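You operate a simulated robot arm through the tools that you are given. There is no shell and no other tool. Be economical: measure what you need, move in short steps, check, and stop when the job is done.

The job below is to be done with a simulated two-armed robot. You get a single attempt, and the scene is never put back.

TASK
Lock off the teal-stand drum, unbolt both brackets and swing them aside.
Fine: power off and blocked first; brake and green chock left in.

The check looks at the end state, three seconds after you hand in, the way a careful person would. Anything else that was tipped, shoved, dropped, spilled or broken makes it a failure.

THE ROBOT
Two 6-joint arms with two-finger parallel grippers on one trunk, on a base that drives. Base frame: it is fixed to the floor where the robot stands at the start and does not move with it; the origin is under the middle of the robot, x ahead of it, y to its left, z up. Lengths are in cm, angles in degrees, forces in N, time in s.
The left shoulder is at the start at [8, 21.6, 154.5], the right one opposite. With the tool pointing down near the work surface each hand reaches from about 10 to 40 cm from the robot's upright axis, wherever it stands, measured 20 degrees to its own side. Places, roughly: green chock [125, -100, 25]; lower bolt [120, -170, 50]; lower bracket [100, -170, 50]; teal-stand drum [210, -120, 140]; teal-stand main switch [40, 0, 80]; teal-stand main switch slide [40, -10, 80]; upper bolt [120, -210, 90]; upper bracket [100, -210, 90]. Payload 3.43 kg a hand.
The TCP of each hand is the grasp point between the finger pads, 3 cm short of the fingertips. In the tool frame z runs along the fingers and y along their closing line. Largest opening 9.4 cm; finger width 2.8, thickness 1; the body of the gripper, 5 by 9.6 cm, starts 5.5 cm behind the TCP.
Orientation is told as [roll, pitch, yaw] about the base's x, y, z axes, in that order, counted from this pose: with the fingers straight down and closing along the base's y, the tool's x points along the base's -x, its y along +y and its z along -z.

THE INTERFACE
- The arms move only by the tool servo_tool. It takes "left_deltas", "right_deltas" or both (then of equal length, played together; a hand with none holds still); each is one flat list of numbers, 7 for each row, row after row: the opening, from 0 (shut) to 1 (fully open), then the shift along the tool's x, y, z in units of 25 mm (1.0 is 25 mm), then the turn, a rotation vector about the tool's x, y, z in units of 5 degrees (1.0 is 5 degrees). In form: [claw, tx, ty, tz, ax, ay, az, claw, tx, ty, tz, ax, ay, az, ...]. A call has 1 to 8 rows; each row shifts and turns the commanded pose from where the row before left it, along the tool's axes as they then stand. A call with a number of a shift or a turn outside -1 to 1 is refused whole. Rows are played at 5 a second. More than 5 cm and 8.6 degrees between two rows, or a gripper value outside its range, and nothing of the call is played. Where a pose cannot be reached the arm comes as near as it can. A force on the tool above 40 N (or 10 N above the force at the start of the call, whichever is more), or a blocked arm, ends the call early, and 0.2 s more pass. Each finger travels about 7.2 cm/s and halts on what it meets, pressing with about 35 N; the grip force reading is that of the motor and also rises with nothing between the fingers. The clock runs only during rows and for 0.2 s after the last one: add rows that do not move to give the fingers time. It gives the time, the measured TCP pose, the force on the tool (base axes), the opening and the grip force at its end, in the units of the frame above (readings bear some noise), with the torque about the TCP (base axes, N m) and any sound that the robot's microphone picked up.
- Cameras (640 x 400 px; columns grow to the right, rows downward): "scene" is now at [8.75, -2, 168.44]; the picture's right is [-0.35, -0.94, 0.00], its down [-0.84, 0.32, -0.44] and it looks along [0.41, -0.15, -0.90] (base axes); focal length 269 px, centre (320, 200). "left" rides on the left gripper at [7.6, -1.4, -10.2] in its tool frame; the picture's right is [0.18, 0.98, 0.00], its down [-0.75, 0.14, -0.64] and it looks along [-0.63, 0.12, 0.77] (tool axes); focal length 243 px, centre (320, 200). "right" rides on the right gripper at [7.6, 1.4, -10.2] in its tool frame; the picture's right is [-0.18, 0.98, 0.00], its down [-0.75, -0.14, -0.64] and it looks along [-0.63, -0.12, 0.77] (tool axes); focal length 243 px, centre (320, 200). There is no depth. A picture from a camera that has moved, and an enlarged one, comes with that camera's place and axes in the base frame and with its lens.
- capture(camera): a new picture of that camera. The clock stands still meanwhile.
- slide_trunk(by): slides the trunk up (or, below 0, down) by that many cm; the arms and the scene camera ride with it, the base frame stays. It gives what a move gives, with no picture.
- drive_base(legs): drives the robot by 1 to 6 legs, each [ahead, left, turn to the left] in cm, cm and degrees, along the robot's own axes; the way and the turn of a leg run together, so that a leg with both is an arc; at most 150 cm and 180 degrees a leg. The arms and the cameras ride along, it lands a little off, and it stops where it bumps. It gives what a move gives.
- aim_head(pan, tilt): turns the head with the scene camera to pan (to the left, within 86 degrees either way) and tilt (down, from -29 to 69), counted from straight ahead of the robot. It gives what a move gives.
- enlarge(camera, box): a new picture of the part [left, top, right, bottom] of that camera's present view, enlarged. The clock stands still meanwhile.
- job_done(): hands the job in; it is judged then, once.

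Work in short steps. Places have to be worked out from the pictures, the camera data and where the tool is seen: move nearer, look again, correct. Check each grasp and each placing, and mend what went wrong. You have 120 turns and 100 pictures in all, those below and enlarged ones among them. Open the grippers and draw the arms clear of the work before you hand the job in, unless the task says otherwise; then end with one line.

The tools are called after "Emit:" as name(argument=value, ...) on one line, values as JSON. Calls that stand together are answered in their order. servo_tool: Moves the arms, as the interface text tells. Its arguments: {"type":"object","properties":{"left_deltas":{"type":"array"},"right_deltas":{"type":"array"}},"required":[]} The other tools are called the same way: slide_trunk (by) slides the trunk up or down; drive_base (legs) drives the base; aim_head (pan, tilt) turns the head that bears the scene camera; capture (camera) takes a picture; enlarge (camera, box) takes an enlarged picture of a part of a camera's view; job_done () hands the job in.

At the start:

```text
clock: 0.0
left_tool_pos: [46.9, 18.15, 93.75]
left_orientation: [0.0, 0.0, 0.1]
left_wrist_force: [0.0, -1.8, -0.3]
left_moment: [0.05, 0.0, -0.01]
left_width: 9.4
left_grip_force: 0.1
right_tool_pos: [51.46, -33.88, 89.08]
right_orientation: [0.0, 0.0, 0.0]
right_wrist_force: [-0.5, 0.2, 0.1]
right_moment: [0.01, -0.01, -0.01]
right_width: 9.4
right_grip_force: 0.1
trunk travel left (down, up): [-77.5, 6.5]
robot x, y, heading: [-0.0, -0.11, 0.0]
head pan, tilt: [-20.7, 64.1]
```

scene: 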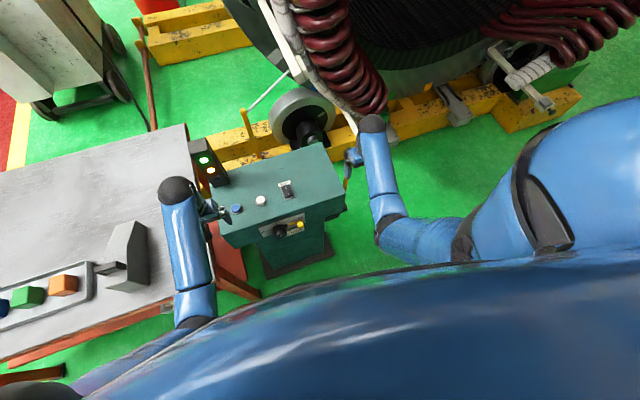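
right: 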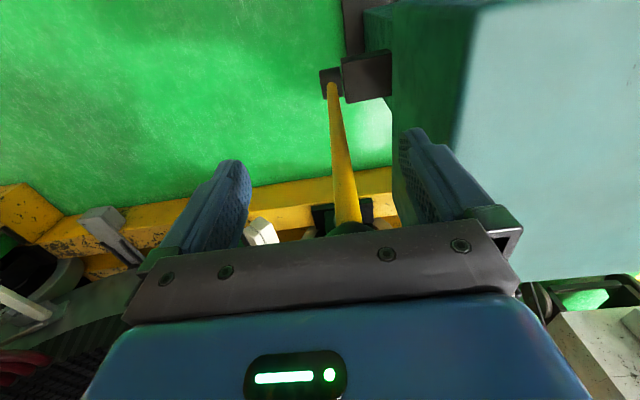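
left: 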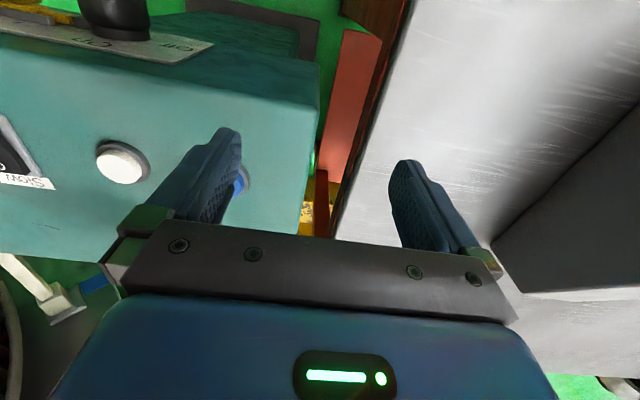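

The console with a rotary switch is right in front; I take a closer look at it and at the wider scene.

Emit:
enlarge(camera="scene", box=[180, 130, 380, 280])

Emit:
aim_head(pan=-40, tilt=25)

Emit:
capture(camera="scene")

```text
2.67 times, centred on (280, 205) of scene
camera zoom: at [8.75, -2.0, 168.44], right [-0.35, -0.94, 0.0], down [-0.84, 0.32, -0.44], along [0.41, -0.15, -0.9], focal length 717 px, centre (427, 187)
```

zoom: 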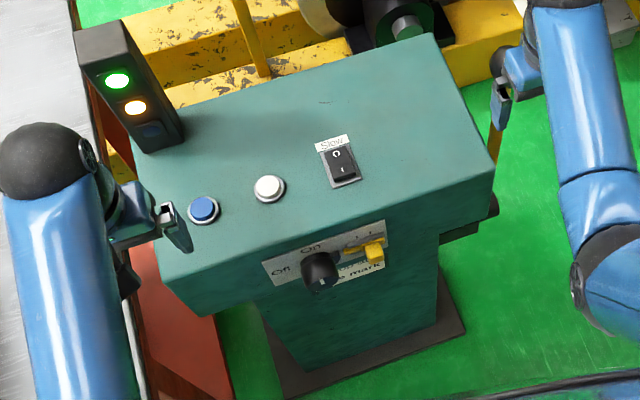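

```text
clock: 1.1
left_tool_pos: [46.81, 18.28, 93.84]
left_orientation: [0.0, 0.0, 0.0]
left_wrist_force: [-0.1, 0.2, 0.1]
left_moment: [0.04, -0.01, 0.01]
left_width: 9.37
left_grip_force: 0.2
right_tool_pos: [51.5, -33.75, 89.0]
right_orientation: [0.0, 0.0, 0.0]
right_wrist_force: [0.0, -0.7, 0.0]
right_moment: [0.01, -0.01, -0.01]
right_width: 9.4
right_grip_force: 0.0
trunk travel left (down, up): [-77.5, 6.5]
robot x, y, heading: [-0.23, 0.13, -0.1]
head pan, tilt: [-40.0, 25.0]
```

```text
95 pictures are left
camera scene: at [10.04, -5.74, 173.9], right [-0.64, -0.77, 0.0], down [-0.32, 0.27, -0.91], along [0.69, -0.58, -0.42], focal length 269 px, centre (320, 200)
```

scene: 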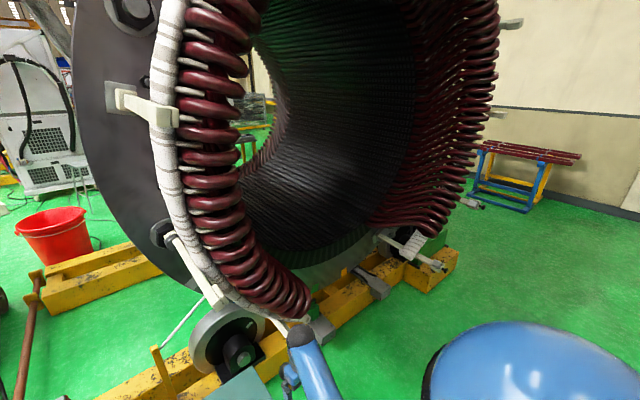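

Big stator drum on rollers; the brackets hold the coil ring. I'll zoom in on the drum's far lower side and on the console front.

Emit:
enlarge(camera="scene", box=[290, 200, 490, 325])

Emit:
aim_head(pan=-15, tilt=64)

Emit:
enlarge(camera="scene", box=[250, 170, 350, 260])

```text
3.20 times, centred on (390, 262) of scene
camera zoom: at [10.04, -5.74, 173.9], right [-0.64, -0.77, 0.0], down [-0.32, 0.27, -0.91], along [0.69, -0.58, -0.42], focal length 860 px, centre (96, 0)
```

zoom: 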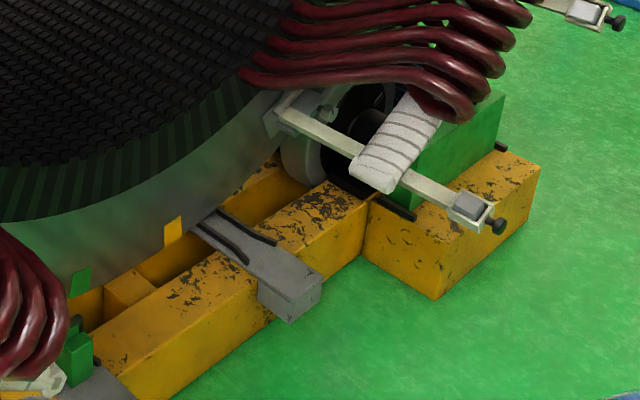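

```text
clock: 2.1
left_tool_pos: [46.89, 18.2, 93.78]
left_orientation: [-0.1, 0.0, 0.0]
left_wrist_force: [0.0, -0.7, -1.0]
left_moment: [-0.02, -0.04, 0.01]
left_width: 9.42
left_grip_force: 0.1
right_tool_pos: [51.53, -33.91, 88.9]
right_orientation: [0.0, 0.1, 0.0]
right_wrist_force: [0.8, -0.6, -0.2]
right_moment: [0.04, 0.02, 0.0]
right_width: 9.39
right_grip_force: 0.1
trunk travel left (down, up): [-77.5, 6.5]
robot x, y, heading: [0.03, 0.04, 0.0]
head pan, tilt: [-15.0, 64.0]
```

```text
4.44 times, centred on (300, 215) of scene
camera zoom: at [8.95, -1.41, 168.45], right [-0.26, -0.97, 0.0], down [-0.87, 0.23, -0.44], along [0.42, -0.11, -0.9], focal length 1195 px, centre (409, 133)
```

zoom: 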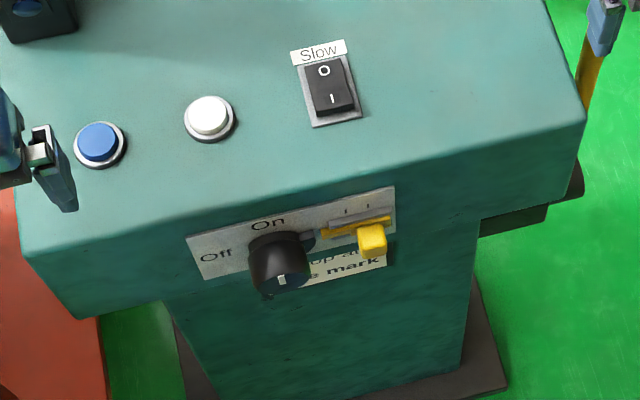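

The knob stands at On (pointing up?) with a yellow slide to its right and a partly hidden label. I back off a bit and lower the trunk to read the panel straight on.

Emit:
drive_base(legs=[[-30, 0, 0]])

Emit:
slide_trunk(by=-35)

Emit:
aim_head(pan=-2, tilt=40)

Emit:
capture(camera="scene")

```text
clock: 4.2
left_tool_pos: [17.01, 18.11, 93.59]
left_orientation: [-0.1, 0.0, -0.1]
left_wrist_force: [-0.2, 0.0, 0.7]
left_moment: [0.03, 0.0, 0.01]
left_width: 9.38
left_grip_force: 0.1
right_tool_pos: [21.58, -33.96, 88.87]
right_orientation: [0.0, 0.1, -0.2]
right_wrist_force: [0.8, 0.4, -0.1]
right_moment: [0.02, 0.0, -0.02]
right_width: 9.4
right_grip_force: 0.1
trunk travel left (down, up): [-77.5, 6.5]
robot x, y, heading: [-29.8, 0.01, 0.1]
head pan, tilt: [-15.0, 64.0]
```

```text
clock: 7.6
left_tool_pos: [16.79, 18.1, 58.72]
left_orientation: [0.0, 0.0, -0.1]
left_wrist_force: [-0.4, 0.1, 0.2]
left_moment: [0.03, -0.02, -0.01]
left_width: 9.4
left_grip_force: 0.1
right_tool_pos: [21.35, -33.89, 53.95]
right_orientation: [0.0, 0.0, -0.1]
right_wrist_force: [0.7, 0.6, 0.0]
right_moment: [0.0, 0.0, 0.01]
right_width: 9.38
right_grip_force: 0.1
trunk travel left (down, up): [-42.5, 41.5]
robot x, y, heading: [-30.16, 0.11, -0.4]
head pan, tilt: [-15.0, 64.0]
```

```text
clock: 8.4
left_tool_pos: [16.83, 18.07, 58.67]
left_orientation: [0.0, 0.0, -0.1]
left_wrist_force: [0.0, -0.2, 0.1]
left_moment: [0.02, -0.04, -0.01]
left_width: 9.39
left_grip_force: 0.0
right_tool_pos: [21.33, -33.85, 53.99]
right_orientation: [0.0, 0.0, -0.1]
right_wrist_force: [0.4, 0.2, 0.9]
right_moment: [0.02, 0.01, 0.01]
right_width: 9.38
right_grip_force: 0.1
trunk travel left (down, up): [-42.5, 41.5]
robot x, y, heading: [-30.03, 0.07, -0.1]
head pan, tilt: [-2.0, 40.0]
```

```text
92 pictures are left
camera scene: at [-18.57, -0.1, 136.56], right [-0.04, -1.0, 0.0], down [-0.64, 0.02, -0.77], along [0.76, -0.03, -0.64], focal length 269 px, centre (320, 200)
```

scene: 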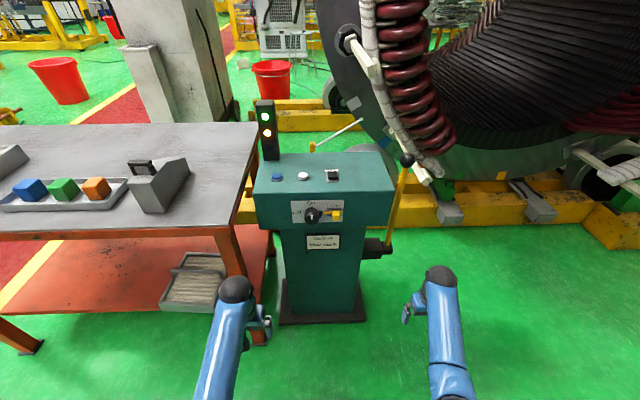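

Emit:
enlarge(camera="scene", box=[240, 140, 410, 260])

Emit:
enlarge(camera="scene", box=[285, 195, 355, 255])

Emit:
enlarge(camera="scene", box=[0, 130, 210, 310])

```text
3.33 times, centred on (325, 200) of scene
camera zoom: at [-18.57, -0.1, 136.56], right [-0.04, -1.0, 0.0], down [-0.64, 0.02, -0.77], along [0.76, -0.03, -0.64], focal length 896 px, centre (303, 200)
```

zoom: 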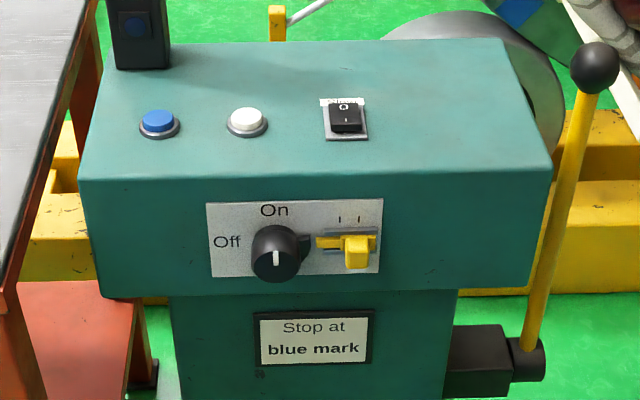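

```text
6.67 times, centred on (320, 225) of scene
camera zoom: at [-18.57, -0.1, 136.56], right [-0.04, -1.0, 0.0], down [-0.64, 0.02, -0.77], along [0.76, -0.03, -0.64], focal length 1792 px, centre (320, 33)
```

zoom: 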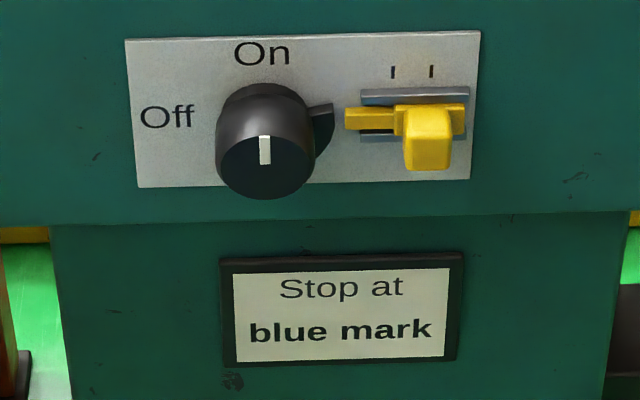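

```text
2.22 times, centred on (105, 220) of scene
camera zoom: at [-18.57, -0.1, 136.56], right [-0.04, -1.0, 0.0], down [-0.64, 0.02, -0.77], along [0.76, -0.03, -0.64], focal length 597 px, centre (798, 156)
```

zoom: 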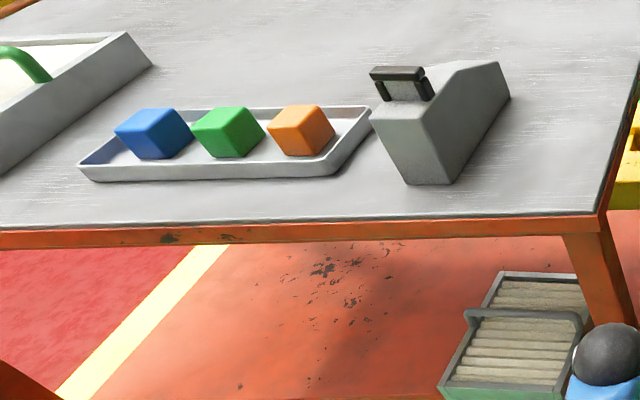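

The label says "Stop at blue mark", so I check where drum marks and pointer stand before switching off.

Emit:
enlarge(camera="scene", box=[310, 90, 480, 230])

Emit:
enlarge(camera="scene", box=[480, 100, 640, 230])

Emit:
aim_head(pan=-35, tilt=20)

Emit:
capture(camera="scene")

```text
2.86 times, centred on (395, 160) of scene
camera zoom: at [-18.57, -0.1, 136.56], right [-0.04, -1.0, 0.0], down [-0.64, 0.02, -0.77], along [0.76, -0.03, -0.64], focal length 768 px, centre (106, 314)
```

zoom: 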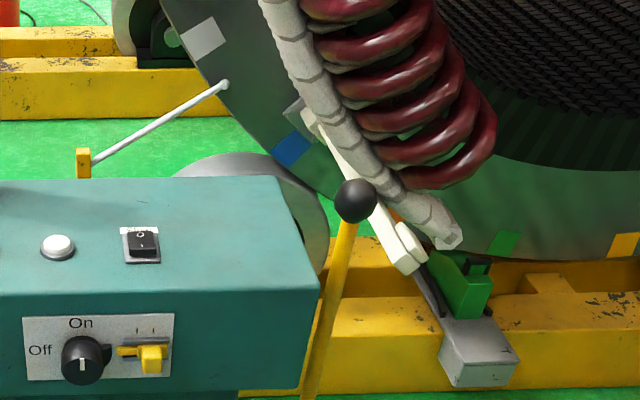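

```text
3.08 times, centred on (560, 165) of scene
camera zoom: at [-18.57, -0.1, 136.56], right [-0.04, -1.0, 0.0], down [-0.64, 0.02, -0.77], along [0.76, -0.03, -0.64], focal length 827 px, centre (-418, 308)
```

zoom: 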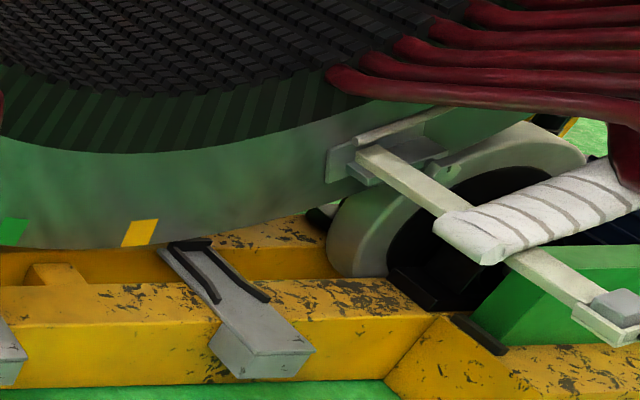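

```text
clock: 9.4
left_tool_pos: [16.91, 18.12, 58.79]
left_orientation: [0.0, 0.0, 0.0]
left_wrist_force: [0.0, -0.5, 0.0]
left_moment: [0.02, 0.01, -0.02]
left_width: 9.37
left_grip_force: 0.0
right_tool_pos: [21.39, -33.82, 53.99]
right_orientation: [0.0, 0.0, -0.2]
right_wrist_force: [0.0, -0.4, -0.2]
right_moment: [0.02, 0.01, -0.02]
right_width: 9.39
right_grip_force: 0.0
trunk travel left (down, up): [-42.5, 41.5]
robot x, y, heading: [-29.74, -0.32, -0.1]
head pan, tilt: [-35.0, 20.0]
```

```text
86 pictures are left
camera scene: at [-19.45, -5.14, 139.71], right [-0.57, -0.82, 0.0], down [-0.28, 0.2, -0.94], along [0.77, -0.54, -0.34], focal length 269 px, centre (320, 200)
```

scene: 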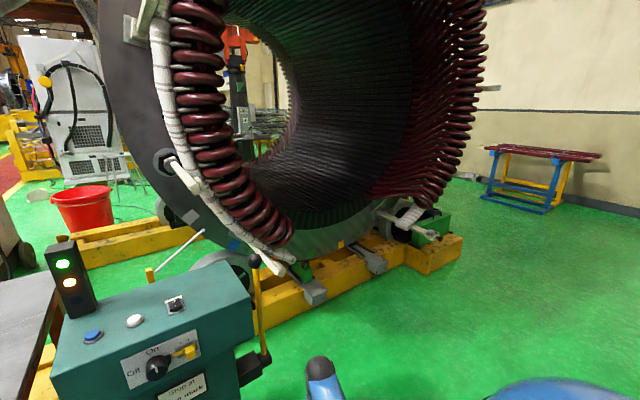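

Marks (grey, blue, orange, green, yellow) sit on the rim; chock and brake are in, and the two brackets already lie at their given places, so the drum is not to be turned. First I turn the right hand to point forward to grip the switch knob.

Emit:
servo_tool(right_deltas=[1, 0, 0, -1, 0, -1, 0, 1, 0, 0, -1, 0, -1, 0, 1, 0, 0, -1, 0, -1, 0, 1, 0, 0, -1, 0, -1, 0, 1, 0, 0, 0, 0, -1, 0, 1, 0, 0, 0, 0, -1, 0, 1, 0, 0, 0, 0, -1, 0, 1, 0, 0, 0, 0, -1, 0])

Emit:
servo_tool(right_deltas=[1, 0, 0, 0, 0, -1, 0, 1, 0, 0, 0, 0, -1, 0, 1, 0, 0, 0, 0, -1, 0, 1, 0, 0, 0, 0, -1, 0, 1, 0, 0, 0, 0, -1, 0, 1, 0, 0, 0, 0, -1, 0, 1, 0, 0, 0, 0, -1, 0, 1, 0, 0, 0, 0, -1, 0])

Emit:
servo_tool(right_deltas=[1, 0, 0, 0, 0, -1, 0, 1, 0, 0, 0, 0, -1, 0, 1, 0, 0, 0, 0, 0, 1, 1, 0, 0, 0, 0, 0, 1, 1, 0, 0, 0, 0, 0, 1, 1, 0, 0, 0, 0, 0, 1, 1, 0, 0, 0, 0, 0, 1, 1, 0, 0, 0, 0, 0, 1])

```text
clock: 11.2
left_tool_pos: [16.8, 18.21, 58.64]
left_orientation: [0.0, -0.2, -0.2]
left_wrist_force: [0.0, 0.5, 1.0]
left_moment: [0.01, -0.03, -0.02]
left_width: 9.42
left_grip_force: 0.0
right_tool_pos: [20.1, -33.91, 63.86]
right_orientation: [0.0, -40.2, -0.1]
right_wrist_force: [0.1, -1.2, 0.6]
right_moment: [-0.01, 0.01, -0.01]
right_width: 9.38
right_grip_force: 0.1
trunk travel left (down, up): [-42.5, 41.5]
robot x, y, heading: [-29.6, 0.21, -0.1]
head pan, tilt: [-35.0, 20.0]
```

```text
clock: 13.0
left_tool_pos: [16.96, 18.09, 58.72]
left_orientation: [-0.1, 0.1, -0.2]
left_wrist_force: [0.7, -0.1, 0.4]
left_moment: [0.03, 0.01, 0.01]
left_width: 9.41
left_grip_force: 0.1
right_tool_pos: [20.05, -33.92, 63.75]
right_orientation: [-0.1, -80.1, 0.0]
right_wrist_force: [0.5, 0.2, -0.2]
right_moment: [0.0, 0.03, -0.01]
right_width: 9.41
right_grip_force: 0.1
trunk travel left (down, up): [-42.5, 41.5]
robot x, y, heading: [-29.84, 0.13, -0.2]
head pan, tilt: [-35.0, 20.0]
```

```text
clock: 14.8
left_tool_pos: [17.01, 18.2, 58.58]
left_orientation: [0.0, -0.1, -0.2]
left_wrist_force: [0.3, 0.0, 0.1]
left_moment: [0.0, 0.01, -0.02]
left_width: 9.4
left_grip_force: 0.0
right_tool_pos: [20.08, -33.94, 63.79]
right_orientation: [90.0, -59.9, -90.3]
right_wrist_force: [-1.0, 0.1, 0.3]
right_moment: [0.0, 0.02, 0.0]
right_width: 9.4
right_grip_force: 0.0
trunk travel left (down, up): [-42.5, 41.5]
robot x, y, heading: [-30.31, 0.0, 0.1]
head pan, tilt: [-35.0, 20.0]
```

Finishing the roll so the fingers close vertically, then I look with the right-hand camera later when lined up.

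Emit:
servo_tool(right_deltas=[1, 0, 0, 0, 0, 0, 1, 1, 0, 0, 0, 0, 0, 1, 1, 0, 0, 0, 0, 0, 1, 1, 0, 0, 0, 0, 0, 1, 1, 0, 0, 0, 0, 0, 1, 1, 0, 0, 0, 0, 0, 1, 1, 0, 0, 0, 0, 0, 1, 1, 0, 0, 0, 0, 0, 1])

Emit:
servo_tool(right_deltas=[1, 1, 0.6, 0, 0, 0, 1, 1, 1, 0.6, 0, 0, 0, 1, 1, 1, 0.6, 0, 0, 0, 1, 1, 1, 0.6, 0, 0, 0, 1, 1, 1, 0.6, 0, 0, 0, 0, 1, 1, 0.6, 0, 0, 0, 0, 1, 1, 0.6, 0, 0, 0, 0, 1, 1, 0.6, 0, 0, 0, 0])

Emit:
servo_tool(right_deltas=[1, 1, 0.4, 0, 0, 0, 0, 1, 1, 0, 0, 0, 0, 0, 1, 1, 0, 0, 0, 0, 0, 1, 1, 0, 0, 0, 0, 0, 1, 1, 0, 0, 0, 0, 0, 1, 0.6, 0, 0, 0, 0, 0])

Emit:
capture(camera="right")

```text
clock: 16.6
left_tool_pos: [16.96, 18.24, 58.56]
left_orientation: [0.0, 0.1, -0.1]
left_wrist_force: [0.9, -0.1, 0.0]
left_moment: [-0.02, 0.0, -0.02]
left_width: 9.4
left_grip_force: 0.1
right_tool_pos: [20.22, -34.01, 63.79]
right_orientation: [90.1, -20.1, -90.2]
right_wrist_force: [-1.3, -0.7, 0.6]
right_moment: [0.02, -0.01, -0.02]
right_width: 9.36
right_grip_force: 0.1
trunk travel left (down, up): [-42.5, 41.5]
robot x, y, heading: [-29.72, 0.14, -0.1]
head pan, tilt: [-35.0, 20.0]
```

```text
clock: 18.4
left_tool_pos: [16.87, 18.14, 58.67]
left_orientation: [0.0, 0.0, -0.1]
left_wrist_force: [0.4, 0.1, 0.1]
left_moment: [-0.02, 0.01, 0.0]
left_width: 9.37
left_grip_force: 0.0
right_tool_pos: [20.15, -14.32, 73.8]
right_orientation: [90.1, 0.0, -90.1]
right_wrist_force: [0.0, -0.3, -0.3]
right_moment: [0.01, -0.01, 0.0]
right_width: 9.39
right_grip_force: 0.1
right hand out of reach, approached as far as the arm can: row 5, 6
trunk travel left (down, up): [-42.5, 41.5]
robot x, y, heading: [-29.98, 0.21, -0.2]
head pan, tilt: [-35.0, 20.0]
```

```text
clock: 19.8
left_tool_pos: [16.95, 18.15, 58.64]
left_orientation: [0.0, 0.0, -0.1]
left_wrist_force: [0.1, -0.4, 0.3]
left_moment: [0.03, 0.0, 0.03]
left_width: 9.4
left_grip_force: 0.1
right_tool_pos: [20.25, -0.15, 74.79]
right_orientation: [89.9, -0.1, -90.2]
right_wrist_force: [0.2, 0.1, -1.0]
right_moment: [0.01, -0.01, 0.02]
right_width: 9.4
right_grip_force: 0.1
trunk travel left (down, up): [-42.5, 41.5]
robot x, y, heading: [-29.82, 0.16, -0.2]
head pan, tilt: [-35.0, 20.0]
```

```text
85 pictures are left
camera right: at [10.06, 7.48, 76.26], right [0.0, -0.18, 0.98], down [-0.64, -0.75, -0.14], along [0.77, -0.63, -0.12], focal length 243 px, centre (320, 200)
```

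right: 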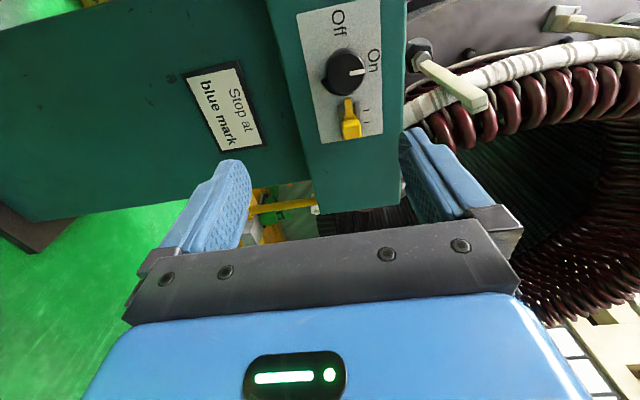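

The right camera puts the knob face at about [43, 0, 77.7]; I raise 2.7 cm and come forward with fingers straddling it.

Emit:
servo_tool(right_deltas=[1, 0, 0.6, 1, 0, 0, 0, 1, 0, 0.6, 1, 0, 0, 0, 1, 0, 0, 1, 0, 0, 0, 1, 0, 0, 1, 0, 0, 0, 1, 0, 0, 1, 0, 0, 0, 1, 0, 0, 1, 0, 0, 0])

Emit:
capture(camera="right")

Emit:
aim_head(pan=-2, tilt=45)

Emit:
enlarge(camera="scene", box=[250, 120, 410, 220])

```text
clock: 21.2
left_tool_pos: [16.87, 18.18, 58.58]
left_orientation: [0.0, 0.1, -0.1]
left_wrist_force: [0.2, -0.6, -0.1]
left_moment: [-0.01, 0.04, 0.02]
left_width: 9.41
left_grip_force: 0.1
right_tool_pos: [35.33, -0.1, 77.76]
right_orientation: [89.9, 0.0, -90.1]
right_wrist_force: [0.6, 0.9, 0.0]
right_moment: [0.0, 0.03, 0.04]
right_width: 9.41
right_grip_force: 0.1
trunk travel left (down, up): [-42.5, 41.5]
robot x, y, heading: [-30.08, -0.16, -0.1]
head pan, tilt: [-35.0, 20.0]
```

```text
84 pictures are left
camera right: at [25.11, 7.5, 79.09], right [0.0, -0.18, 0.98], down [-0.64, -0.75, -0.14], along [0.77, -0.63, -0.12], focal length 243 px, centre (320, 200)
```

right: 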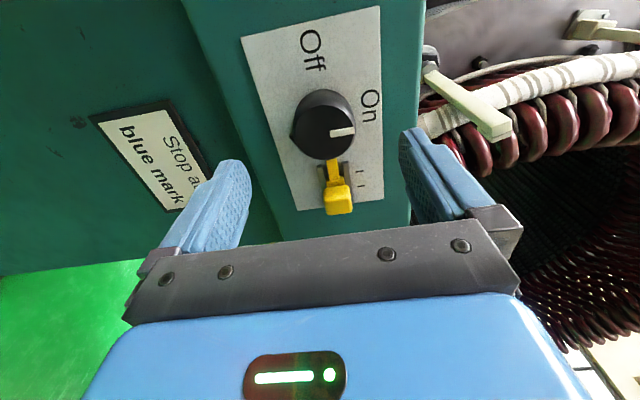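

```text
clock: 22.2
left_tool_pos: [16.9, 18.18, 58.66]
left_orientation: [0.0, 0.1, -0.1]
left_wrist_force: [0.6, -0.2, 1.0]
left_moment: [0.02, 0.01, -0.01]
left_width: 9.4
left_grip_force: 0.0
right_tool_pos: [35.06, -0.01, 77.84]
right_orientation: [90.1, 0.0, -90.2]
right_wrist_force: [0.7, -0.2, -0.5]
right_moment: [-0.03, 0.0, 0.0]
right_width: 9.38
right_grip_force: 0.0
trunk travel left (down, up): [-42.5, 41.5]
robot x, y, heading: [-30.05, 0.22, 0.0]
head pan, tilt: [-2.0, 45.0]
```

```text
4.00 times, centred on (330, 170) of scene
camera zoom: at [-18.94, -0.08, 135.85], right [-0.04, -1.0, 0.0], down [-0.71, 0.03, -0.71], along [0.71, -0.03, -0.71], focal length 1075 px, centre (280, 320)
```

zoom: 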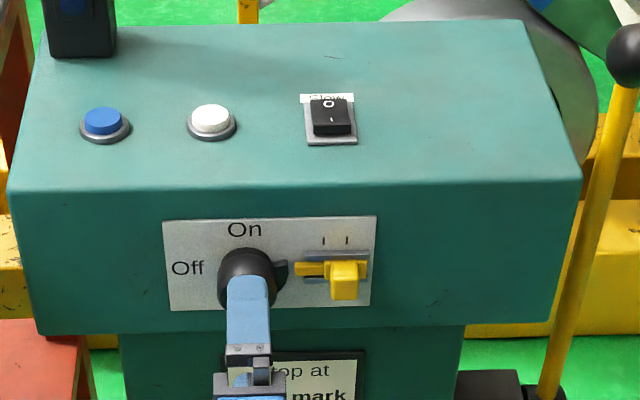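

Aligned; I advance about 6 cm so the fingers overlap the knob.

Emit:
servo_tool(right_deltas=[1, 0, 0, 0.8, 0, 0, 0, 1, 0, 0, 0.8, 0, 0, 0, 1, 0, 0, 0.8, 0, 0, 0])

Emit:
capture(camera="right")

```text
clock: 23.0
left_tool_pos: [16.94, 18.15, 58.73]
left_orientation: [0.0, 0.0, -0.1]
left_wrist_force: [0.0, 0.6, -0.5]
left_moment: [0.0, 0.01, -0.02]
left_width: 9.39
left_grip_force: 0.1
right_tool_pos: [41.36, -0.07, 77.68]
right_orientation: [90.0, 0.0, -90.1]
right_wrist_force: [-0.1, 0.1, -0.3]
right_moment: [-0.04, 0.01, 0.0]
right_width: 9.39
right_grip_force: 0.1
trunk travel left (down, up): [-42.5, 41.5]
robot x, y, heading: [-30.21, 0.12, -0.1]
head pan, tilt: [-2.0, 45.0]
```

```text
82 pictures are left
camera right: at [31.17, 7.46, 79.05], right [0.0, -0.18, 0.98], down [-0.64, -0.75, -0.14], along [0.77, -0.63, -0.12], focal length 243 px, centre (320, 200)
```

right: 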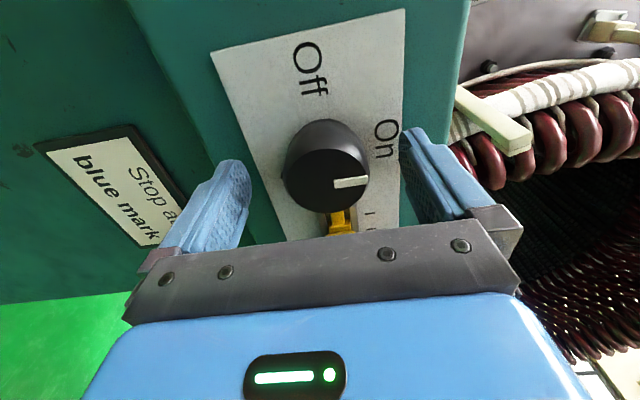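

Overlap is about 2 cm; I go a further 0.8 cm and close.

Emit:
servo_tool(right_deltas=[1, 0, 0, 0.32, 0, 0, 0, 0.6, 0, 0, 0, 0, 0, 0, 0.45, 0, 0, 0, 0, 0, 0, 0.35, 0, 0, 0, 0, 0, 0, 0.2, 0, 0, 0, 0, 0, 0, 0.1, 0, 0, 0, 0, 0, 0, 0.1, 0, 0, 0, 0, 0, 0])

```text
clock: 24.6
left_tool_pos: [16.83, 18.05, 58.71]
left_orientation: [-0.1, 0.1, 0.0]
left_wrist_force: [1.1, 0.0, 0.1]
left_moment: [0.01, -0.02, -0.04]
left_width: 9.4
left_grip_force: 0.1
right_tool_pos: [42.17, -0.23, 77.57]
right_orientation: [89.9, 0.0, -90.2]
right_wrist_force: [-8.3, -0.3, -6.3]
right_moment: [0.05, 1.49, -0.47]
right_width: 5.56
right_grip_force: 45.0
trunk travel left (down, up): [-42.5, 41.5]
robot x, y, heading: [-30.14, -0.41, -0.1]
head pan, tilt: [-2.0, 45.0]
```

Gripped at 5.6 cm. Now I turn counter-clockwise (negative about tool z) in steps.

Emit:
servo_tool(right_deltas=[0.1, 0, 0, 0, 0, 0, -1, 0.1, 0, 0, 0, 0, 0, -1, 0.1, 0, 0, 0, 0, 0, -1, 0.1, 0, 0, 0, 0, 0, -1, 0.1, 0, 0, 0, 0, 0, -1, 0.1, 0, 0, 0, 0, 0, -1])

Emit:
capture(camera="right")

```text
clock: 26.0
left_tool_pos: [16.91, 18.02, 58.73]
left_orientation: [0.0, -0.1, -0.2]
left_wrist_force: [0.0, 0.3, -0.1]
left_moment: [-0.01, 0.0, -0.03]
left_width: 9.4
left_grip_force: 0.1
right_tool_pos: [42.16, -0.43, 77.78]
right_orientation: [90.1, -30.0, -90.4]
right_wrist_force: [-3.0, -13.5, -2.7]
right_moment: [0.05, 0.87, 0.01]
right_width: 5.55
right_grip_force: 45.0
trunk travel left (down, up): [-42.5, 41.5]
robot x, y, heading: [-29.91, -0.08, -0.4]
head pan, tilt: [-2.0, 45.0]
```

```text
81 pictures are left
camera right: at [31.92, 6.92, 75.14], right [0.0, 0.33, 0.94], down [-0.65, -0.72, 0.26], along [0.76, -0.61, 0.21], focal length 243 px, centre (320, 200)
```

right: 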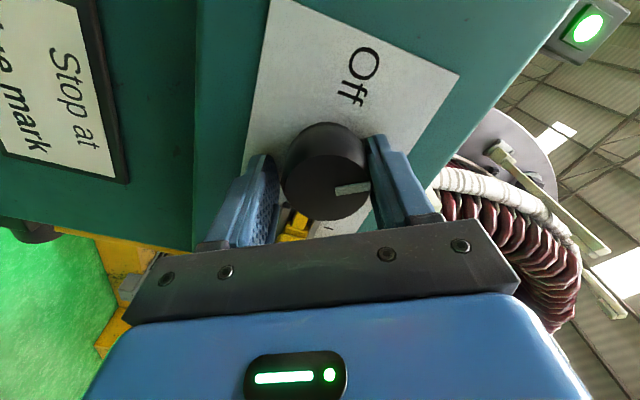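

The knob turns with the hand. I continue another 60 degrees.

Emit:
servo_tool(right_deltas=[0.1, 0, 0, 0, 0, 0, -1, 0.1, 0, 0, 0, 0, 0, -1, 0.1, 0, 0, 0, 0, 0, -1, 0.1, 0, 0, 0, 0, 0, -1, 0.1, 0, 0, 0, 0, 0, -1, 0.1, 0, 0, 0, 0, 0, -1])

Emit:
servo_tool(right_deltas=[0.1, 0, 0, 0, 0, 0, -1, 0.1, 0, 0, 0, 0, 0, -1, 0.1, 0, 0, 0, 0, 0, -1, 0.1, 0, 0, 0, 0, 0, -1, 0.1, 0, 0, 0, 0, 0, -1, 0.1, 0, 0, 0, 0, 0, -0.8])

Emit:
capture(camera="right")

```text
clock: 27.4
left_tool_pos: [16.91, 18.09, 58.67]
left_orientation: [0.1, 0.0, -0.2]
left_wrist_force: [-0.6, 0.1, -1.3]
left_moment: [0.01, 0.0, 0.0]
left_width: 9.4
left_grip_force: 0.0
right_tool_pos: [42.06, -0.35, 77.77]
right_orientation: [90.3, -60.0, -90.4]
right_wrist_force: [8.8, -21.1, 9.1]
right_moment: [0.07, 0.06, -0.39]
right_width: 5.52
right_grip_force: 45.5
trunk travel left (down, up): [-42.5, 41.5]
robot x, y, heading: [-29.85, -0.03, 0.1]
head pan, tilt: [-2.0, 45.0]
```

```text
clock: 28.8
left_tool_pos: [17.03, 18.22, 58.68]
left_orientation: [0.0, 0.0, 0.0]
left_wrist_force: [0.1, -0.2, -0.4]
left_moment: [0.02, 0.0, -0.02]
left_width: 9.39
left_grip_force: 0.0
right_tool_pos: [42.05, 0.0, 77.47]
right_orientation: [75.3, -89.0, -75.1]
right_wrist_force: [11.2, 1.8, 4.2]
right_moment: [1.5, 2.27, 0.22]
right_width: 4.86
right_grip_force: 45.5
trunk travel left (down, up): [-42.5, 41.5]
robot x, y, heading: [-30.03, 0.01, 0.1]
head pan, tilt: [-2.0, 45.0]
```

```text
80 pictures are left
camera right: at [31.75, 1.51, 69.93], right [0.0, 0.98, 0.2], down [-0.64, -0.15, 0.75], along [0.77, -0.13, 0.63], focal length 243 px, centre (320, 200)
```

right: 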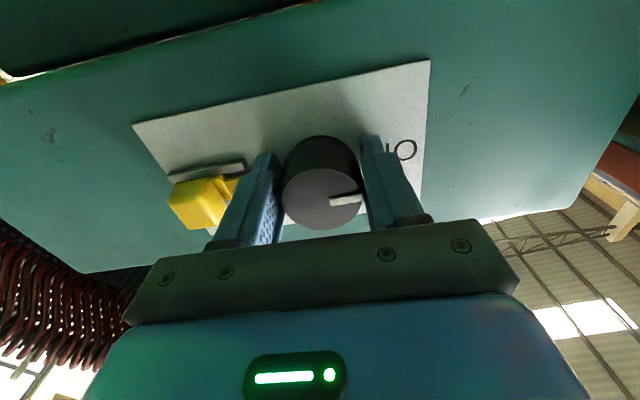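

The knob points to Off, against its stop. I open slightly (the slide is close) and back out.

Emit:
servo_tool(right_deltas=[0.6, 0, 0, 0, 0, 0, 0, 0.62, 0, 0, 0, 0, 0, 0, 0.64, 0, 0, -0.5, 0, 0, 0, 0.64, 0, 0, -1, 0, 0, 0, 0.64, 0, 0, -1, 0, 0, 0, 0.64, 0, 0, -1, 0, 0, 0])

Emit:
enlarge(camera="scene", box=[230, 80, 390, 220])

Emit:
capture(camera="right")

```text
clock: 30.2
left_tool_pos: [16.8, 18.15, 58.77]
left_orientation: [0.0, 0.0, -0.1]
left_wrist_force: [0.0, 0.2, -0.1]
left_moment: [0.03, 0.0, 0.01]
left_width: 9.41
left_grip_force: 0.1
right_tool_pos: [33.12, -0.02, 77.79]
right_orientation: [94.8, -89.0, -95.0]
right_wrist_force: [-0.1, -0.3, 0.4]
right_moment: [0.0, 0.02, -0.01]
right_width: 6.04
right_grip_force: 0.0
trunk travel left (down, up): [-42.5, 41.5]
robot x, y, heading: [-29.96, -0.25, -0.3]
head pan, tilt: [-2.0, 45.0]
```

```text
2.86 times, centred on (310, 150) of scene
camera zoom: at [-19.07, -0.11, 135.86], right [-0.04, -1.0, 0.0], down [-0.71, 0.03, -0.71], along [0.71, -0.03, -0.71], focal length 768 px, centre (349, 343)
```

zoom: 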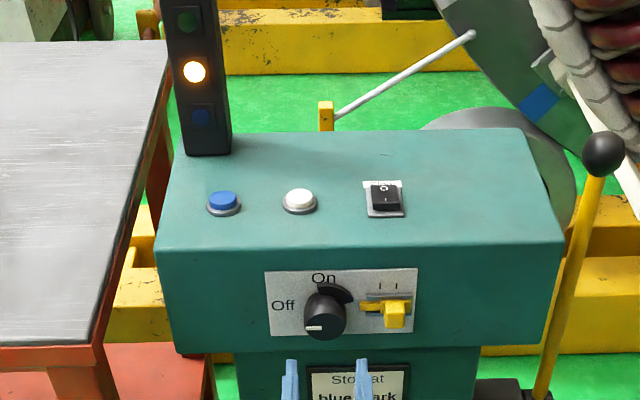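

```text
78 pictures are left
camera right: at [22.88, 1.48, 70.22], right [0.0, 0.98, 0.2], down [-0.64, -0.15, 0.75], along [0.77, -0.13, 0.63], focal length 243 px, centre (320, 200)
```

right: 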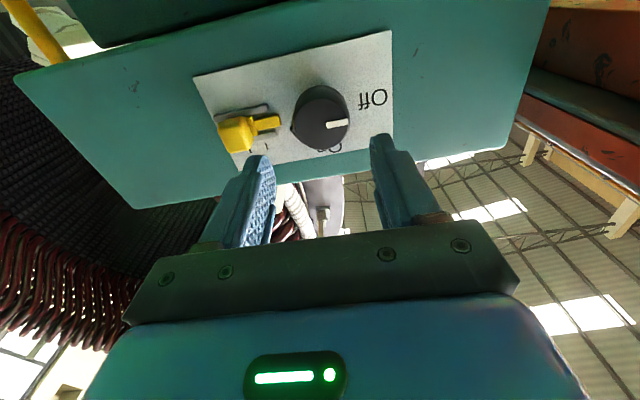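

Power is off (green lamp out). Next I push the yellow slide left from its right side with closed fingers: positioning at y≈-11 first.

Emit:
servo_tool(right_deltas=[0.3, 0, -1, 0, 0, 0, 0, 0, 0, -1, 0, 0, 0, 0, 0, 0, -1, 0, 0, 0, 0, 0, 0, -1, 0, 0, 0, 0, 0, 0, -0.5, 0, 0, 0, 0, 0, 0, 0, 1, 0, 0, 0, 0, 0, 0, 1, 0, 0, 0, 0, 0, 0, 0.8, 0, 0, 0])

Emit:
enlarge(camera="scene", box=[270, 120, 370, 200])

Emit:
capture(camera="right")

```text
clock: 32.0
left_tool_pos: [16.85, 18.19, 58.71]
left_orientation: [0.1, 0.0, -0.1]
left_wrist_force: [-0.1, -0.2, -0.2]
left_moment: [-0.01, 0.01, -0.02]
left_width: 9.41
left_grip_force: 0.1
right_tool_pos: [40.28, -11.44, 77.5]
right_orientation: [88.9, -89.0, -89.0]
right_wrist_force: [-0.9, -0.3, 0.0]
right_moment: [-0.03, -0.02, 0.0]
right_width: 0.01
right_grip_force: 33.0
trunk travel left (down, up): [-42.5, 41.5]
robot x, y, heading: [-30.13, -0.18, -0.1]
head pan, tilt: [-2.0, 45.0]
```

```text
5.00 times, centred on (320, 160) of scene
camera zoom: at [-18.88, -0.07, 135.84], right [-0.04, -1.0, 0.0], down [-0.71, 0.03, -0.71], along [0.71, -0.03, -0.71], focal length 1344 px, centre (320, 400)
```

zoom: 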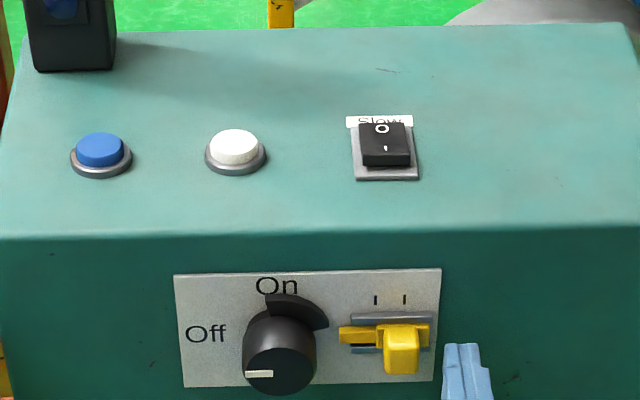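

```text
76 pictures are left
camera right: at [30.09, -9.9, 69.95], right [0.0, 0.98, 0.2], down [-0.64, -0.15, 0.75], along [0.77, -0.13, 0.63], focal length 243 px, centre (320, 200)
```

right: 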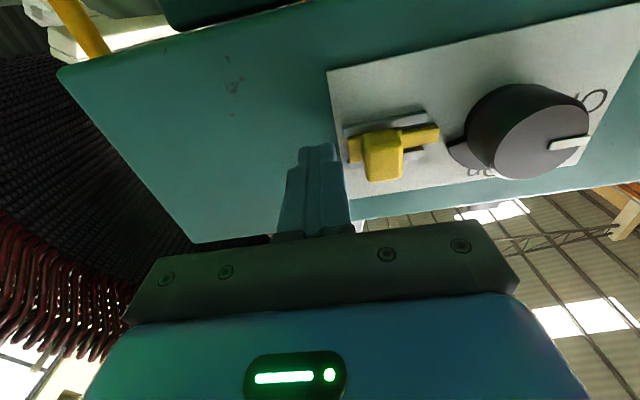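

Fingertips are level with the slide; I go 1.2 cm deeper and push left about 3 cm in small steps.

Emit:
servo_tool(right_deltas=[0, 0, 0, 0.45, 0, 0, 0, 0, 0, 0.3, 0, 0, 0, 0, 0, 0, 0.2, 0, 0, 0, 0, 0, 0, 0.2, 0, 0, 0, 0, 0, 0, 0.2, 0, 0, 0, 0, 0, 0, 0.2, 0, 0, 0, 0])

Emit:
enlarge(camera="scene", box=[270, 120, 370, 200])

```text
clock: 33.4
left_tool_pos: [16.87, 18.01, 58.73]
left_orientation: [0.1, 0.0, -0.2]
left_wrist_force: [0.1, -0.5, -0.9]
left_moment: [0.0, -0.02, 0.01]
left_width: 9.39
left_grip_force: 0.1
right_tool_pos: [41.43, -8.86, 77.65]
right_orientation: [89.4, -88.9, -89.7]
right_wrist_force: [-1.1, -8.5, 1.4]
right_moment: [-0.04, -0.04, -0.23]
right_width: 0.0
right_grip_force: 33.0
trunk travel left (down, up): [-42.5, 41.5]
robot x, y, heading: [-30.45, 0.42, -0.2]
head pan, tilt: [-2.0, 45.0]
```

```text
5.00 times, centred on (320, 160) of scene
camera zoom: at [-18.98, -0.29, 135.85], right [-0.04, -1.0, 0.0], down [-0.71, 0.03, -0.71], along [0.71, -0.03, -0.71], focal length 1344 px, centre (320, 400)
```

zoom: 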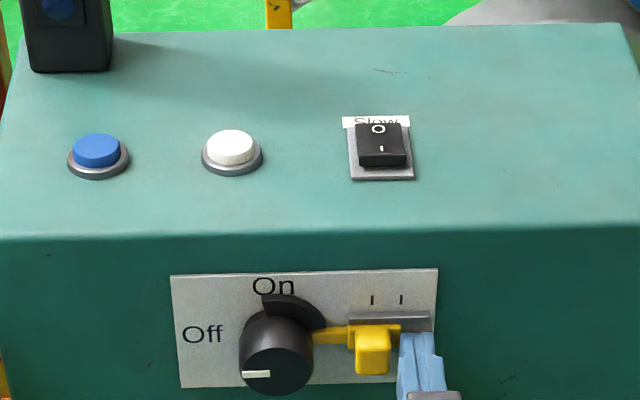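

The slide is at its left mark, its tongue beneath the knob's lug. A tiny extra nudge, then I back out.

Emit:
servo_tool(right_deltas=[0, 0, 0.12, 0, 0, 0, 0, 0, 0, -0.4, 0, 0, 0, 0, 0, 0, 0, -1, 0, 0, 0, 0, 0, 0, -1, 0, 0, 0, 0, 0, 0, -1, 0, 0, 0, 0, 0, -1, -1, 0, 0, 0, 0, 0, -1, -1, 0, 0, 0, 0, 0, -1, -1, 0, 0, 0])

Emit:
enlarge(camera="scene", box=[270, 120, 370, 200])

```text
clock: 35.2
left_tool_pos: [16.85, 18.1, 58.7]
left_orientation: [0.0, -0.1, -0.1]
left_wrist_force: [-0.1, -0.2, 0.6]
left_moment: [0.02, -0.02, -0.03]
left_width: 9.38
left_grip_force: 0.1
right_tool_pos: [26.28, -16.66, 77.54]
right_orientation: [94.3, -89.0, -94.3]
right_wrist_force: [0.6, -0.2, 0.0]
right_moment: [-0.03, 0.01, 0.02]
right_width: 0.04
right_grip_force: 32.5
trunk travel left (down, up): [-42.5, 41.5]
robot x, y, heading: [-30.06, 0.38, -0.1]
head pan, tilt: [-2.0, 45.0]
```

```text
5.00 times, centred on (320, 160) of scene
camera zoom: at [-19.04, -0.13, 135.86], right [-0.04, -1.0, 0.0], down [-0.71, 0.03, -0.71], along [0.71, -0.03, -0.71], focal length 1344 px, centre (320, 400)
```

zoom: 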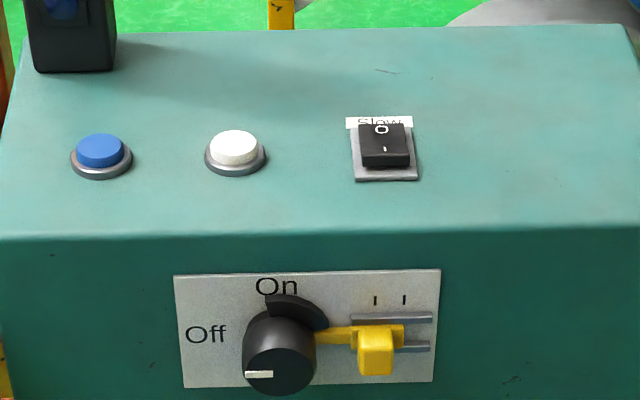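

Locked off. Now I drive sideways to face the lower bracket at y≈-150 and look.

Emit:
drive_base(legs=[[0, -145, 0]])

Emit:
aim_head(pan=-10, tilt=25)

Emit:
capture(camera="scene")

```text
clock: 42.4
left_tool_pos: [16.34, -126.8, 58.64]
left_orientation: [0.0, 0.0, -0.4]
left_wrist_force: [-0.2, -0.1, 0.3]
left_moment: [0.0, 0.0, -0.02]
left_width: 9.4
left_grip_force: 0.0
right_tool_pos: [25.53, -161.68, 77.31]
right_orientation: [90.3, -89.0, -90.8]
right_wrist_force: [-0.7, 0.2, -0.8]
right_moment: [-0.03, -0.01, 0.02]
right_width: 0.01
right_grip_force: 32.6
trunk travel left (down, up): [-42.5, 41.5]
robot x, y, heading: [-30.86, -144.93, -0.6]
head pan, tilt: [-2.0, 45.0]
```

```text
clock: 43.2
left_tool_pos: [16.37, -126.83, 58.57]
left_orientation: [0.1, 0.1, -0.4]
left_wrist_force: [1.1, -0.4, -0.1]
left_moment: [-0.02, 0.02, -0.04]
left_width: 9.42
left_grip_force: 0.1
right_tool_pos: [25.59, -161.78, 77.45]
right_orientation: [90.4, -89.0, -90.8]
right_wrist_force: [0.0, 0.8, 0.3]
right_moment: [0.01, -0.01, 0.03]
right_width: 0.0
right_grip_force: 32.9
trunk travel left (down, up): [-42.5, 41.5]
robot x, y, heading: [-30.9, -144.65, -0.5]
head pan, tilt: [-10.0, 25.0]
```

```text
73 pictures are left
camera scene: at [-18.74, -146.17, 138.9], right [-0.18, -0.98, 0.0], down [-0.42, 0.08, -0.91], along [0.89, -0.16, -0.42], focal length 269 px, centre (320, 200)
```

scene: 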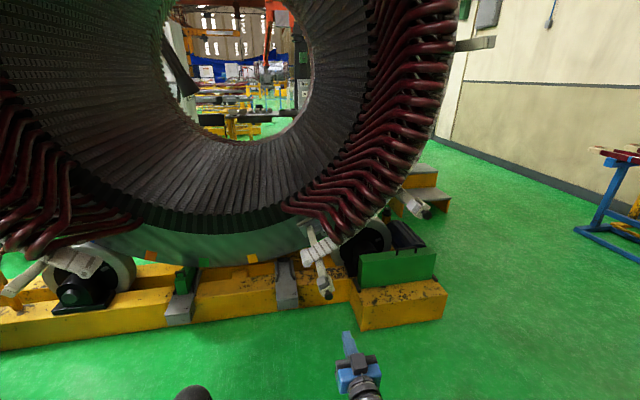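

Emit:
enlarge(camera="scene", box=[280, 200, 370, 310])

Emit:
enlarge(camera="scene", box=[340, 140, 470, 260])

```text
3.64 times, centred on (325, 255) of scene
camera zoom: at [-18.74, -146.17, 138.9], right [-0.18, -0.98, 0.0], down [-0.42, 0.08, -0.91], along [0.89, -0.16, -0.42], focal length 978 px, centre (302, 0)
```

zoom: 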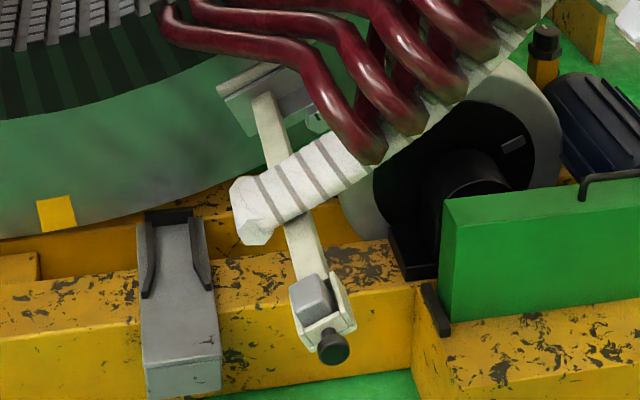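

```text
3.33 times, centred on (405, 200) of scene
camera zoom: at [-18.74, -146.17, 138.9], right [-0.18, -0.98, 0.0], down [-0.42, 0.08, -0.91], along [0.89, -0.16, -0.42], focal length 896 px, centre (37, 200)
```

zoom: 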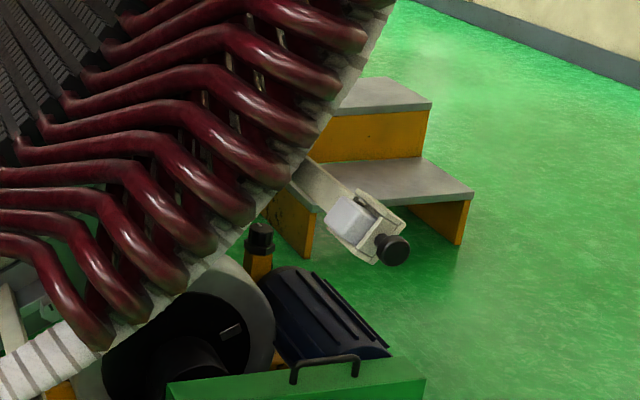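

The lower bracket runs from the drum face (~[119,-165,57]) out to a black thumb knob at ~[66,-165,54]. I need a closer look at how it is bolted, so I drive 25 cm nearer.

Emit:
drive_base(legs=[[25, 10, 0]])

Emit:
aim_head(pan=-20, tilt=42)

Emit:
capture(camera="scene")

Emit:
capture(camera="right")

```text
clock: 45.2
left_tool_pos: [41.92, -116.81, 58.63]
left_orientation: [-0.1, 0.0, -0.4]
left_wrist_force: [-0.4, 0.0, -0.2]
left_moment: [-0.01, -0.03, 0.03]
left_width: 9.41
left_grip_force: 0.0
right_tool_pos: [51.25, -151.78, 77.43]
right_orientation: [89.0, -89.0, -89.5]
right_wrist_force: [0.6, -0.6, -0.4]
right_moment: [0.01, -0.02, -0.02]
right_width: 0.05
right_grip_force: 33.0
trunk travel left (down, up): [-42.5, 41.5]
robot x, y, heading: [-5.51, -135.06, -0.5]
head pan, tilt: [-10.0, 25.0]
```

```text
clock: 46.0
left_tool_pos: [41.99, -116.82, 58.82]
left_orientation: [0.0, 0.0, -0.4]
left_wrist_force: [-0.9, -0.3, -1.0]
left_moment: [0.02, -0.02, -0.01]
left_width: 9.37
left_grip_force: 0.0
right_tool_pos: [51.09, -151.72, 77.53]
right_orientation: [90.4, -89.1, -90.9]
right_wrist_force: [-0.1, 0.3, -0.1]
right_moment: [0.02, 0.01, 0.04]
right_width: 0.0
right_grip_force: 33.2
trunk travel left (down, up): [-42.5, 41.5]
robot x, y, heading: [-4.76, -134.62, -0.8]
head pan, tilt: [-20.0, 42.0]
```

```text
70 pictures are left
camera scene: at [5.67, -137.46, 136.29], right [-0.35, -0.94, 0.0], down [-0.63, 0.23, -0.74], along [0.7, -0.26, -0.67], focal length 269 px, centre (320, 200)
```

scene: 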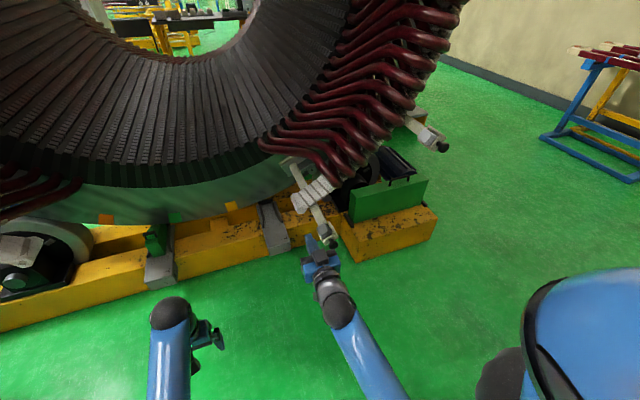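

```text
69 pictures are left
camera right: at [40.95, -150.18, 69.81], right [0.01, 0.98, 0.2], down [-0.64, -0.15, 0.75], along [0.77, -0.13, 0.63], focal length 243 px, centre (320, 200)
```

right: 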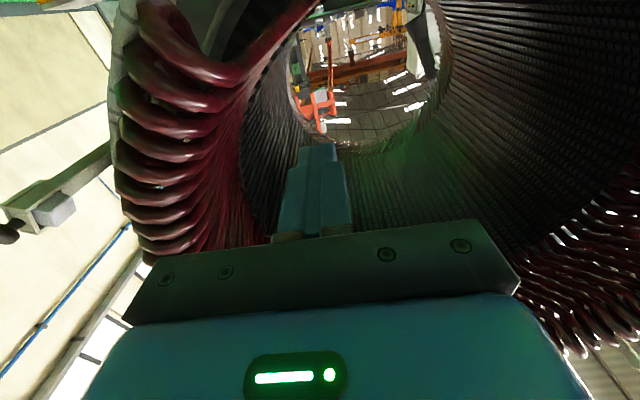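

Emit:
enlarge(camera="scene", box=[270, 140, 360, 250])

Emit:
enlarge(camera="scene", box=[385, 90, 455, 160])

```text
3.64 times, centred on (315, 195) of scene
camera zoom: at [5.67, -137.46, 136.29], right [-0.35, -0.94, 0.0], down [-0.63, 0.23, -0.74], along [0.7, -0.26, -0.67], focal length 978 px, centre (338, 218)
```

zoom: 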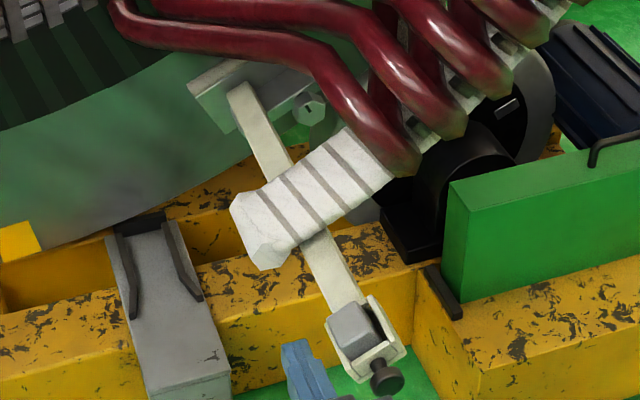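

```text
5.71 times, centred on (420, 125) of scene
camera zoom: at [5.67, -137.46, 136.29], right [-0.35, -0.94, 0.0], down [-0.63, 0.23, -0.74], along [0.7, -0.26, -0.67], focal length 1536 px, centre (-251, 629)
```

zoom: 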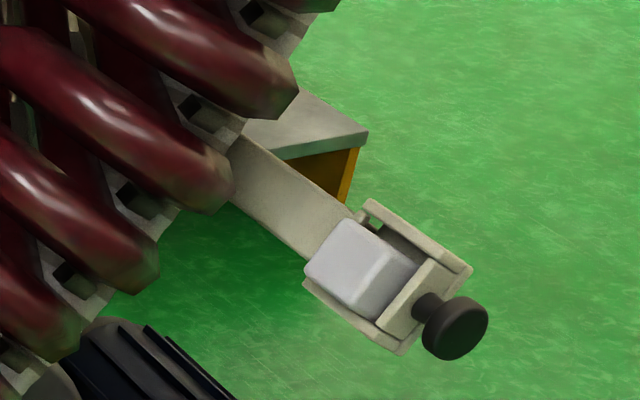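

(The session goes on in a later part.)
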